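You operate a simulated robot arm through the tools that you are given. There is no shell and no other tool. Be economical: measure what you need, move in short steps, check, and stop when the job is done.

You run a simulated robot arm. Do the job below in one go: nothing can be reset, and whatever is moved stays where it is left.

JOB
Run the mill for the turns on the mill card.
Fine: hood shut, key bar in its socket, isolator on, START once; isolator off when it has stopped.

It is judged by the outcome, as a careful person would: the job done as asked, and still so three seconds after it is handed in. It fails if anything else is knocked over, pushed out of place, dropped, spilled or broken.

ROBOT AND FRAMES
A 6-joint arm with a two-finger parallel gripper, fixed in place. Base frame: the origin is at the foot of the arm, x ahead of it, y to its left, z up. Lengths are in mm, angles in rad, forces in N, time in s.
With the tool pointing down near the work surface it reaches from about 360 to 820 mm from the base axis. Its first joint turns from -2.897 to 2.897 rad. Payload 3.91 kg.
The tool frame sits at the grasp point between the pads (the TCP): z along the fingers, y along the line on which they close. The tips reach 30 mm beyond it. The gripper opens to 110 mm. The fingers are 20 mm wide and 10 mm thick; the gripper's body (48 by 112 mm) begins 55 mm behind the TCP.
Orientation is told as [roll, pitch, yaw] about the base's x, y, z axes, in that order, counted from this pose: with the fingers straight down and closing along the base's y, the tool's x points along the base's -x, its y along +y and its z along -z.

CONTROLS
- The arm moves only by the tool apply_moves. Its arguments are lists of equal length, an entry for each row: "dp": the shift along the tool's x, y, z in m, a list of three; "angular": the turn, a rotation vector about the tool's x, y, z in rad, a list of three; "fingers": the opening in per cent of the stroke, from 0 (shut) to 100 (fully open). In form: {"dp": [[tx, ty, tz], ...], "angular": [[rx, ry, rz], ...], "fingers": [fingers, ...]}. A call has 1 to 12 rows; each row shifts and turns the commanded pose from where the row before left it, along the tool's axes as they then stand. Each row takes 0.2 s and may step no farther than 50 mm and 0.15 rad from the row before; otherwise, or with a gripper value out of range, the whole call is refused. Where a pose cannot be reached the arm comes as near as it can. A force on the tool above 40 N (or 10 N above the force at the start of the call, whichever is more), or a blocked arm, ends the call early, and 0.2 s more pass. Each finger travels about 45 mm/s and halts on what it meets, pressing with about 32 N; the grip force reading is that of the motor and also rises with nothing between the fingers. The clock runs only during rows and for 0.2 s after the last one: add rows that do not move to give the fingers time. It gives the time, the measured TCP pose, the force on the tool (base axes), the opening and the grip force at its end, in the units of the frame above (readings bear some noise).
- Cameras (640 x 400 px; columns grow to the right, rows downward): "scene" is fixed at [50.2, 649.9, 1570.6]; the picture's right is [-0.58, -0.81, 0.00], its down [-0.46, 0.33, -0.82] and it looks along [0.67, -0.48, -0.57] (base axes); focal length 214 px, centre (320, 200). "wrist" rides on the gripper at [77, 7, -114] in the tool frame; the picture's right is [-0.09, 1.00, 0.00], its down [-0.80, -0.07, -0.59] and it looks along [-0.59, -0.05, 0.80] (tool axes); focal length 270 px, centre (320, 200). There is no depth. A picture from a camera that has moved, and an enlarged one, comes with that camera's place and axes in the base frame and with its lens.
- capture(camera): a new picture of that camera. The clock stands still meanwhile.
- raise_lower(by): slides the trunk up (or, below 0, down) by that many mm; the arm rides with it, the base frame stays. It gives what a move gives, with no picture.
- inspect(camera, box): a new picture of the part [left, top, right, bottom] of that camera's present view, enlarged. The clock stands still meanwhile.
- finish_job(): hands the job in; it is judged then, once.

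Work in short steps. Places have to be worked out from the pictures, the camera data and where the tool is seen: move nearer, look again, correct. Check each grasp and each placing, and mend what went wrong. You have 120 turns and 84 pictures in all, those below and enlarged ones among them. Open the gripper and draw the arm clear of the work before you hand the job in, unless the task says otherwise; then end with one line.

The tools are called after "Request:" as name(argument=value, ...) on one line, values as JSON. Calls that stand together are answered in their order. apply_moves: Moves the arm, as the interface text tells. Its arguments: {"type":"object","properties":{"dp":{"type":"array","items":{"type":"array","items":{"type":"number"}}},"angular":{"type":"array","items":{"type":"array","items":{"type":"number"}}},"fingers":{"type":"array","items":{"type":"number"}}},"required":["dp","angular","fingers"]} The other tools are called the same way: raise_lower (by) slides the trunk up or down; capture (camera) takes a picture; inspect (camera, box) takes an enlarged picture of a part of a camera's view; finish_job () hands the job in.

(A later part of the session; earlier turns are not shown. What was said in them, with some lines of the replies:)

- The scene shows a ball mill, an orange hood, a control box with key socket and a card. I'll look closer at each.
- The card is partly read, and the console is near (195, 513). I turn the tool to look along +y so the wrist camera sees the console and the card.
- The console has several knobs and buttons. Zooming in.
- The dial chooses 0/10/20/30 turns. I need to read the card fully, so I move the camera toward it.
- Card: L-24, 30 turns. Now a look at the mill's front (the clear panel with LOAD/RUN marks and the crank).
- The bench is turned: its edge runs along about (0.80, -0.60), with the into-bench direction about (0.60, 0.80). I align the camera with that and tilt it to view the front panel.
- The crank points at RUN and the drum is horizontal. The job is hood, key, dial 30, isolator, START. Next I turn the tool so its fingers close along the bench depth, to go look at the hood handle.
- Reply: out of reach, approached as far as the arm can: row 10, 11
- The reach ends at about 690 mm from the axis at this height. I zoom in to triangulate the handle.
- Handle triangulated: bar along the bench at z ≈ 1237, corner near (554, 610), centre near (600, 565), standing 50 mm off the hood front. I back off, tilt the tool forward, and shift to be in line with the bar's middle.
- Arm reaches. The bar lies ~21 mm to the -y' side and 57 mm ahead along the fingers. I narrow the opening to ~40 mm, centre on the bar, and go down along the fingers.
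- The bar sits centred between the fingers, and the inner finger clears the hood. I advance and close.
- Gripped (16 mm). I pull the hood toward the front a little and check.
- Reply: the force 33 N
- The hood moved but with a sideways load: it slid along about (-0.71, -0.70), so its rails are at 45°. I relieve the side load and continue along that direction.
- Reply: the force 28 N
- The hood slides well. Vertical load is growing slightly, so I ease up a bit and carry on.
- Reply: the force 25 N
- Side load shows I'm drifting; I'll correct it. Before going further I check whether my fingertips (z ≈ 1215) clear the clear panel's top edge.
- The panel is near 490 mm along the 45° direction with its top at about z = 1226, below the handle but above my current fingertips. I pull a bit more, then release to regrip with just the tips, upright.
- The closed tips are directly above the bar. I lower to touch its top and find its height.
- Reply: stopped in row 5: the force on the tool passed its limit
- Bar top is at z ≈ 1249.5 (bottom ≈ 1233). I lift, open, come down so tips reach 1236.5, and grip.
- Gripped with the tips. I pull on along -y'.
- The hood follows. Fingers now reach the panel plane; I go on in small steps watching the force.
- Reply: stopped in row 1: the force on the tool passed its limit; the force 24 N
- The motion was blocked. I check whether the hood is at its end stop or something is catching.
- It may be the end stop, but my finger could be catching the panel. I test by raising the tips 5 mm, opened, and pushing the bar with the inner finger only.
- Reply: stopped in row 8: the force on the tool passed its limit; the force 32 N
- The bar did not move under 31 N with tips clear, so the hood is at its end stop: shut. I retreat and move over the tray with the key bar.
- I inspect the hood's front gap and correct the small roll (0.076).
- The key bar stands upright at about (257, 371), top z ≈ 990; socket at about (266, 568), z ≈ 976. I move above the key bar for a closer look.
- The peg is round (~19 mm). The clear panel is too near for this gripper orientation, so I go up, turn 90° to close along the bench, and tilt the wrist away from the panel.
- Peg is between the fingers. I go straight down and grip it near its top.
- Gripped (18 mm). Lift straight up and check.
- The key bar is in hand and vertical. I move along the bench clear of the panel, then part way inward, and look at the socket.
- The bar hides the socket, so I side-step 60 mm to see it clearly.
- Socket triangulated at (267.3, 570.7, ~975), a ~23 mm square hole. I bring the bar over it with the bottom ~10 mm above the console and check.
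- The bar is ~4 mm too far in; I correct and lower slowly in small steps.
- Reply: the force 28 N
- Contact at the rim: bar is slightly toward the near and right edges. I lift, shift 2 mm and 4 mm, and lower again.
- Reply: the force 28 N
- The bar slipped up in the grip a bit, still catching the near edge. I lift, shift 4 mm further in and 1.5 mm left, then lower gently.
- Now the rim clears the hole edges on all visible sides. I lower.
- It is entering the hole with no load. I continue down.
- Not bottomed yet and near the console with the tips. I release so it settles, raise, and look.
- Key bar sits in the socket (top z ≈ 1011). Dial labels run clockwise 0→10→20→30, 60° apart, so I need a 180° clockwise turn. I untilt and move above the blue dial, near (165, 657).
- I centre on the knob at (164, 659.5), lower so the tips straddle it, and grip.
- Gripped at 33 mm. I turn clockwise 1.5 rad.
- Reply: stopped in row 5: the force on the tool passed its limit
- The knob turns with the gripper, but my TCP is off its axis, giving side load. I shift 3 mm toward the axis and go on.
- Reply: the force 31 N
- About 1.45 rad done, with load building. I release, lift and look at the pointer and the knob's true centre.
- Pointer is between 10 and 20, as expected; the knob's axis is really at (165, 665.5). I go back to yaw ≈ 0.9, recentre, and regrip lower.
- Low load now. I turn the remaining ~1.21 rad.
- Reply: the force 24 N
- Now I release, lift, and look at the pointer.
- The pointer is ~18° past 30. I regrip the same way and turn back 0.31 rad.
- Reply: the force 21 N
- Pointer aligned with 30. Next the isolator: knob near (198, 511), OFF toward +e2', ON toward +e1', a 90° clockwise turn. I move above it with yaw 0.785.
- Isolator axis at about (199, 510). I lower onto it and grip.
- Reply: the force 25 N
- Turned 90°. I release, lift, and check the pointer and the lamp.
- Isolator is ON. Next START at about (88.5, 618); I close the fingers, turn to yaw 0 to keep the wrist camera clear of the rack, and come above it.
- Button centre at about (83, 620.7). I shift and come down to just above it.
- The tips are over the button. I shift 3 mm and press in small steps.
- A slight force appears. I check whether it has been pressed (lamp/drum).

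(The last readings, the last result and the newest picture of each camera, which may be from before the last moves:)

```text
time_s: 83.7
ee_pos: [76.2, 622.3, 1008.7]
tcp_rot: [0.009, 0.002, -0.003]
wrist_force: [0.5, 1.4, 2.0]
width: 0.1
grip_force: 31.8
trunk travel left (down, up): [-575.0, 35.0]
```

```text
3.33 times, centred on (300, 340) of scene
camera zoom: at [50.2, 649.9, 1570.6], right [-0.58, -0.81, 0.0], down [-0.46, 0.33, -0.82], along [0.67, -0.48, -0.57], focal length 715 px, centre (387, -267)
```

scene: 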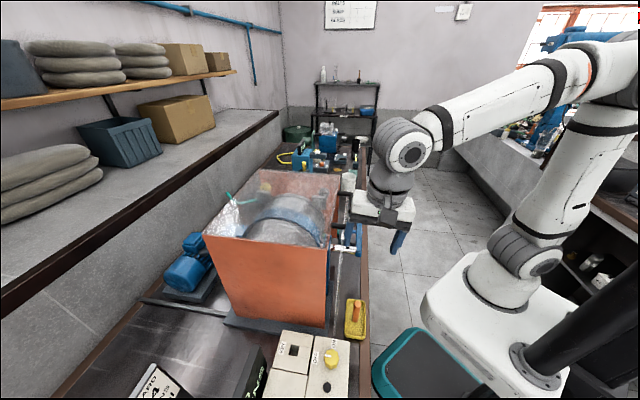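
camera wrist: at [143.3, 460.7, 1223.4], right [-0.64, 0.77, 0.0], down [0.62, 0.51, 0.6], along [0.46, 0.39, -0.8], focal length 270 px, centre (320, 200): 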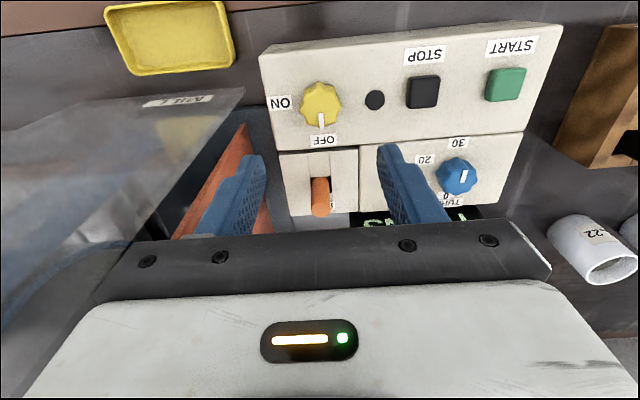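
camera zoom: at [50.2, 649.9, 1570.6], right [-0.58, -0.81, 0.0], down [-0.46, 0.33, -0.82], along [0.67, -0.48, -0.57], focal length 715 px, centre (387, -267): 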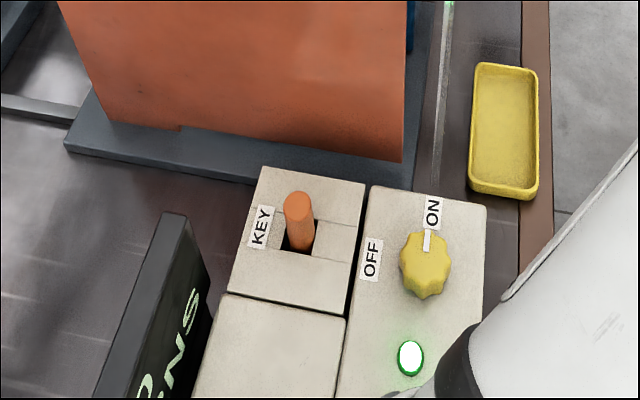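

The lamp is lit green: it's running. I lift off the button and back away, moving to a spot from which the counter is visible.

Request:
apply_moves(dp=[[0, 0, -0.03], [0, 0, -0.03], [0, 0, -0.03], [0, 0, 0], [0, 0, 0]], angular=[[0, 0, 0], [0, 0, 0], [0, 0, 0], [0, 0, 0], [0, 0, 0]], fingers=[0, 0, 0, 0, 60])

Request:
capture(camera="wrist")

```text
time_s: 84.9
ee_pos: [77.3, 620.7, 1100.0]
tcp_rot: [0.006, -0.001, -0.001]
wrist_force: [-0.4, -0.3, -0.6]
width: 32.3
grip_force: 0.2
trunk travel left (down, up): [-575.0, 35.0]
```

```text
10 pictures are left
camera wrist: at [1.6, 627.2, 1214.5], right [0.09, 1.0, 0.01], down [0.8, -0.07, 0.59], along [0.59, -0.05, -0.8], focal length 270 px, centre (320, 200)
```

wrist: 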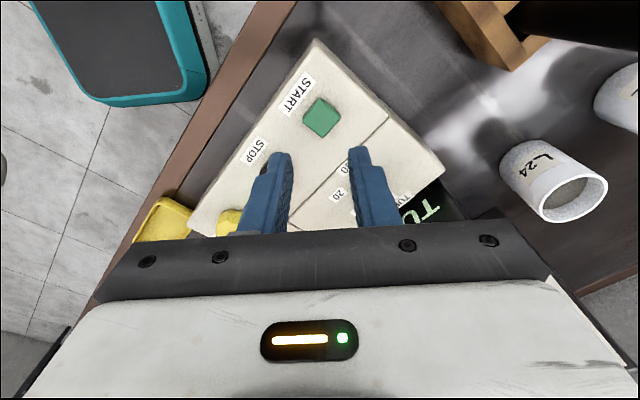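

I return over the isolator (yaw -0.785) while the mill runs; from there I can see the lamp.

Request:
apply_moves(dp=[[-0.0348, -0.0309, 0], [-0.0348, -0.0309, 0], [-0.0348, -0.0309, 0], [0, 0, 0], [0, 0, 0], [0, 0, 0], [0, 0, 0], [0, 0, 0], [0, 0, 0], [0, 0, 0], [0, 0, 0], [0, 0, 0]], angular=[[0, 0, 0], [0, 0, 0], [0, 0, 0], [0, 0, 0.131], [0, 0, 0.131], [0, 0, 0.131], [0, 0, 0.131], [0, 0, 0.131], [0, 0, 0.131], [0, 0, 0], [0, 0, 0], [0, 0, 0]], fingers=[60, 60, 60, 60, 60, 60, 60, 60, 60, 60, 60, 60])

Request:
inspect(camera="scene", box=[180, 180, 380, 400])

```text
time_s: 87.5
ee_pos: [179.6, 524.9, 1096.6]
tcp_rot: [0.003, 0.003, -0.787]
wrist_force: [-0.8, 0.2, 0.4]
width: 66.1
grip_force: 0.0
trunk travel left (down, up): [-575.0, 35.0]
```

```text
1.82 times, centred on (280, 290) of scene
camera zoom: at [50.2, 649.9, 1570.6], right [-0.58, -0.81, 0.0], down [-0.46, 0.33, -0.82], along [0.67, -0.48, -0.57], focal length 390 px, centre (393, 36)
```

zoom: 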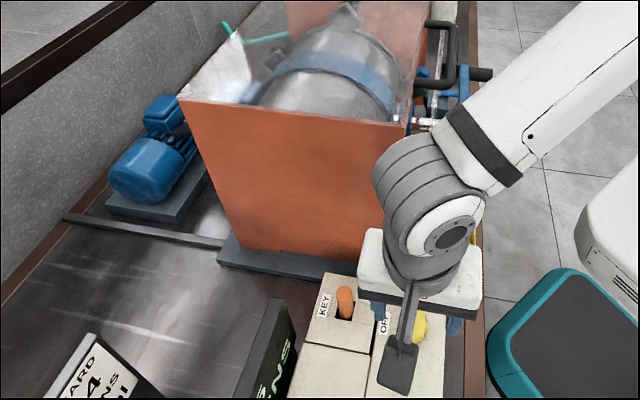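

The drum is turning. I wait.

Request:
apply_moves(dp=[[0, 0, 0], [0, 0, 0], [0, 0, 0], [0, 0, 0], [0, 0, 0], [0, 0, 0], [0, 0, 0], [0, 0, 0], [0, 0, 0], [0, 0, 0], [0, 0, 0], [0, 0, 0]], angular=[[0, 0, 0], [0, 0, 0], [0, 0, 0], [0, 0, 0], [0, 0, 0], [0, 0, 0], [0, 0, 0], [0, 0, 0], [0, 0, 0], [0, 0, 0], [0, 0, 0], [0, 0, 0]], fingers=[60, 60, 60, 60, 60, 60, 60, 60, 60, 60, 60, 60])

Request:
apply_moves(dp=[[0, 0, 0], [0, 0, 0], [0, 0, 0], [0, 0, 0], [0, 0, 0], [0, 0, 0], [0, 0, 0], [0, 0, 0], [0, 0, 0], [0, 0, 0], [0, 0, 0], [0, 0, 0]], angular=[[0, 0, 0], [0, 0, 0], [0, 0, 0], [0, 0, 0], [0, 0, 0], [0, 0, 0], [0, 0, 0], [0, 0, 0], [0, 0, 0], [0, 0, 0], [0, 0, 0], [0, 0, 0]], fingers=[60, 60, 60, 60, 60, 60, 60, 60, 60, 60, 60, 60])

Request:
capture(camera="wrist")

```text
time_s: 90.1
ee_pos: [180.5, 525.0, 1097.0]
tcp_rot: [0.003, 0.002, -0.787]
wrist_force: [-0.6, 0.9, 0.5]
width: 66.0
grip_force: 0.1
trunk travel left (down, up): [-575.0, 35.0]
```

```text
time_s: 92.7
ee_pos: [181.0, 526.7, 1098.4]
tcp_rot: [0.004, 0.002, -0.789]
wrist_force: [0.8, -0.3, -0.4]
width: 66.2
grip_force: 0.0
trunk travel left (down, up): [-575.0, 35.0]
```

```text
8 pictures are left
camera wrist: at [132.4, 584.5, 1212.6], right [0.77, 0.64, 0.0], down [0.51, -0.62, 0.59], along [0.38, -0.45, -0.81], focal length 270 px, centre (320, 200)
```

wrist: 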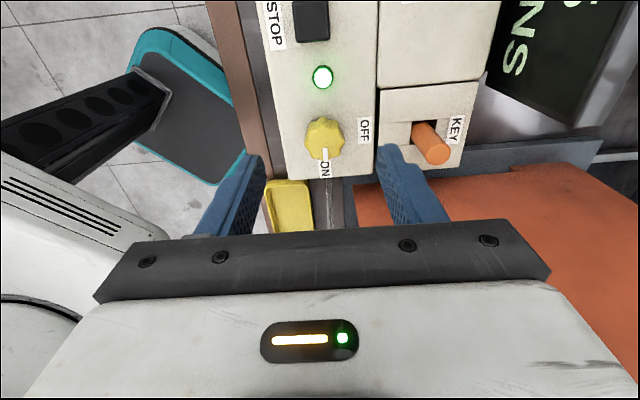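

Still running. I step back 70 mm so the counter comes into view, and wait on.

Request:
apply_moves(dp=[[0.035, 0, 0], [0.035, 0, 0], [0, 0, 0], [0, 0, 0], [0, 0, 0], [0, 0, 0], [0, 0, 0], [0, 0, 0], [0, 0, 0], [0, 0, 0], [0, 0, 0], [0, 0, 0]], angular=[[0, 0, 0], [0, 0, 0], [0, 0, 0], [0, 0, 0], [0, 0, 0], [0, 0, 0], [0, 0, 0], [0, 0, 0], [0, 0, 0], [0, 0, 0], [0, 0, 0], [0, 0, 0]], fingers=[60, 60, 60, 60, 60, 60, 60, 60, 60, 60, 60, 60])

Request:
apply_moves(dp=[[0, 0, 0], [0, 0, 0], [0, 0, 0], [0, 0, 0], [0, 0, 0], [0, 0, 0], [0, 0, 0], [0, 0, 0], [0, 0, 0], [0, 0, 0], [0, 0, 0], [0, 0, 0]], angular=[[0, 0, 0], [0, 0, 0], [0, 0, 0], [0, 0, 0], [0, 0, 0], [0, 0, 0], [0, 0, 0], [0, 0, 0], [0, 0, 0], [0, 0, 0], [0, 0, 0], [0, 0, 0]], fingers=[60, 60, 60, 60, 60, 60, 60, 60, 60, 60, 60, 60])

Request:
capture(camera="wrist")

```text
time_s: 95.3
ee_pos: [131.9, 575.8, 1101.2]
tcp_rot: [0.003, 0.003, -0.789]
wrist_force: [0.6, -0.2, -0.4]
width: 66.0
grip_force: 0.1
trunk travel left (down, up): [-575.0, 35.0]
```

```text
time_s: 97.9
ee_pos: [131.5, 574.7, 1098.6]
tcp_rot: [0.002, 0.004, -0.788]
wrist_force: [-0.4, -1.2, -0.7]
width: 65.8
grip_force: 0.0
trunk travel left (down, up): [-575.0, 35.0]
```

```text
7 pictures are left
camera wrist: at [82.8, 633.3, 1215.5], right [0.77, 0.64, 0.0], down [0.51, -0.62, 0.59], along [0.38, -0.45, -0.81], focal length 270 px, centre (320, 200)
```

wrist: 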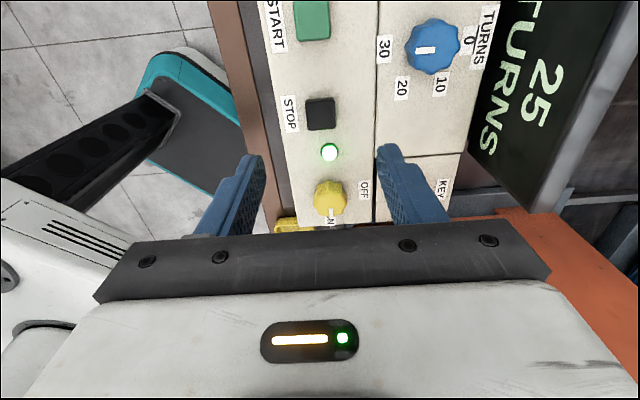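

25 turns now; about 3 s more. I wait.

Request:
apply_moves(dp=[[0, 0, 0], [0, 0, 0], [0, 0, 0], [0, 0, 0], [0, 0, 0], [0, 0, 0], [0, 0, 0], [0, 0, 0], [0, 0, 0], [0, 0, 0], [0, 0, 0], [0, 0, 0]], angular=[[0, 0, 0], [0, 0, 0], [0, 0, 0], [0, 0, 0], [0, 0, 0], [0, 0, 0], [0, 0, 0], [0, 0, 0], [0, 0, 0], [0, 0, 0], [0, 0, 0], [0, 0, 0]], fingers=[60, 60, 60, 60, 60, 60, 60, 60, 60, 60, 60, 60])

Request:
apply_moves(dp=[[0, 0, 0], [0, 0, 0], [0, 0, 0], [0, 0, 0], [0, 0, 0], [0, 0, 0], [0, 0, 0], [0, 0, 0], [0, 0, 0], [0, 0, 0], [0, 0, 0], [0, 0, 0]], angular=[[0, 0, 0], [0, 0, 0], [0, 0, 0], [0, 0, 0], [0, 0, 0], [0, 0, 0], [0, 0, 0], [0, 0, 0], [0, 0, 0], [0, 0, 0], [0, 0, 0], [0, 0, 0]], fingers=[60, 60, 60, 60, 60, 60, 60, 60, 60, 60, 60, 60])

Request:
capture(camera="wrist")

```text
time_s: 100.5
ee_pos: [132.5, 574.5, 1101.4]
tcp_rot: [0.003, 0.003, -0.788]
wrist_force: [0.2, -0.2, 0.1]
width: 66.1
grip_force: 0.0
trunk travel left (down, up): [-575.0, 35.0]
```

```text
time_s: 103.1
ee_pos: [131.9, 574.7, 1099.9]
tcp_rot: [0.004, 0.004, -0.787]
wrist_force: [0.0, 0.0, 0.5]
width: 66.2
grip_force: 0.1
trunk travel left (down, up): [-575.0, 35.0]
```

```text
6 pictures are left
camera wrist: at [82.8, 633.3, 1215.5], right [0.77, 0.64, 0.0], down [0.51, -0.62, 0.59], along [0.38, -0.45, -0.81], focal length 270 px, centre (320, 200)
```

wrist: 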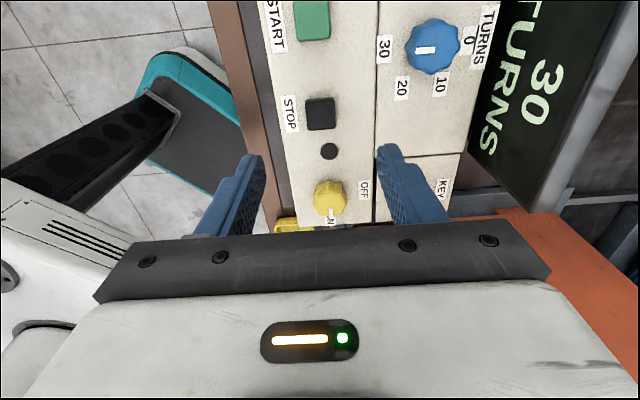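

The counter reads 30 and the lamp is off: stopped. I go back onto the isolator knob and grip it.

Request:
apply_moves(dp=[[-0.0467, 0.0013, 0], [-0.0466, 0.0012, 0], [0, 0, 0], [0, 0, 0.045], [0, 0, 0.0475], [0, 0, 0], [0, 0, 0], [0, 0, 0], [0, 0, 0]], angular=[[0, 0, 0], [0, 0, 0], [0, 0, 0], [0, 0, 0], [0, 0, 0], [0, 0, 0], [0, 0, 0], [0, 0, 0], [0, 0, 0]], fingers=[60, 60, 60, 60, 60, 0, 0, 0, 0])

```text
time_s: 105.1
ee_pos: [198.0, 511.2, 1004.2]
tcp_rot: [0.003, 0.002, -0.786]
wrist_force: [-13.0, -15.4, -4.4]
width: 33.7
grip_force: 45.1
trunk travel left (down, up): [-575.0, 35.0]
```

Request:
apply_moves(dp=[[0, -0.002, 0], [0, 0, 0], [0, 0, 0], [0, 0, 0], [0, 0, 0], [0, 0, 0], [0, 0, 0], [0, 0, 0], [0, 0, 0], [0, 0, 0], [0, 0, 0], [0, 0, 0]], angular=[[0, 0, 0], [0, 0, -0.143], [0, 0, -0.143], [0, 0, -0.143], [0, 0, -0.143], [0, 0, -0.143], [0, 0, -0.143], [0, 0, -0.143], [0, 0, -0.143], [0, 0, -0.143], [0, 0, -0.143], [0, 0, -0.143]], fingers=[0, 0, 0, 0, 0, 0, 0, 0, 0, 0, 0, 0])

```text
time_s: 107.7
ee_pos: [199.3, 510.0, 1005.1]
tcp_rot: [0.004, -0.003, 0.787]
wrist_force: [1.5, -18.3, -16.4]
width: 33.6
grip_force: 44.8
trunk travel left (down, up): [-575.0, 35.0]
```

Turned back 90°. I release, lift, and check.

Request:
apply_moves(dp=[[0, 0, 0], [0, 0, 0], [0, 0, -0.045], [0, 0, -0.045], [0, 0, -0.045], [0.03, 0, -0.02]], angular=[[0, 0, 0], [0, 0, 0], [0, 0, 0], [0, 0, 0], [0, 0, 0], [0, 0, 0]], fingers=[50, 60, 60, 60, 60, 60])

Request:
capture(camera="wrist")

```text
time_s: 109.1
ee_pos: [177.9, 488.8, 1161.0]
tcp_rot: [0.003, -0.005, 0.786]
wrist_force: [0.4, -0.2, 0.7]
width: 65.8
grip_force: 0.1
trunk travel left (down, up): [-575.0, 35.0]
```

```text
5 pictures are left
camera wrist: at [119.6, 437.7, 1275.5], right [-0.64, 0.77, 0.0], down [0.62, 0.51, 0.6], along [0.46, 0.39, -0.8], focal length 270 px, centre (320, 200)
```

wrist: 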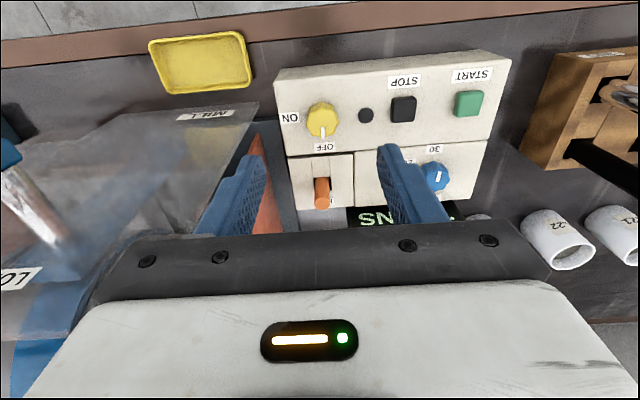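

The pointer is at OFF. I draw the arm up and away, then take a last scene check.

Request:
apply_moves(dp=[[0, 0, -0.045], [0, 0, -0.045], [0, 0, -0.045], [0.03, 0, -0.03], [0.03, 0, 0], [0, 0, 0]], angular=[[0, 0, 0], [0, 0, 0], [0, 0, 0], [0, 0, 0], [0, 0, 0], [0, 0, 0]], fingers=[80, 100, 100, 100, 100, 100])

Request:
inspect(camera="scene", box=[180, 180, 400, 400])

```text
time_s: 110.5
ee_pos: [133.8, 445.9, 1323.3]
tcp_rot: [0.004, -0.005, 0.787]
wrist_force: [-0.1, 0.0, 0.4]
width: 110.2
grip_force: 0.1
trunk travel left (down, up): [-575.0, 35.0]
```

```text
1.82 times, centred on (290, 290) of scene
camera zoom: at [50.2, 649.9, 1570.6], right [-0.58, -0.81, 0.0], down [-0.46, 0.33, -0.82], along [0.67, -0.48, -0.57], focal length 390 px, centre (374, 36)
```

zoom: 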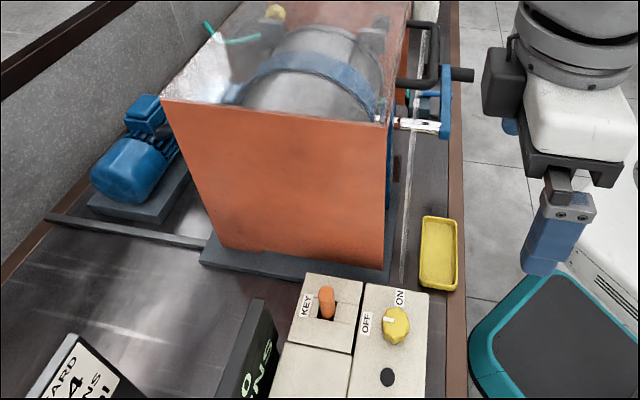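

Everything is as wanted: hood shut, key in its socket, isolator OFF, lamp out, arm clear. I hand in the job.

Request:
finish_job()

```text
The job is handed in.
```

The mill ran the 30 turns on the card (L-24) from one press of START and stopped by itself. The isolator is off, the hood is shut, the key bar is in its socket, and the arm is clear.
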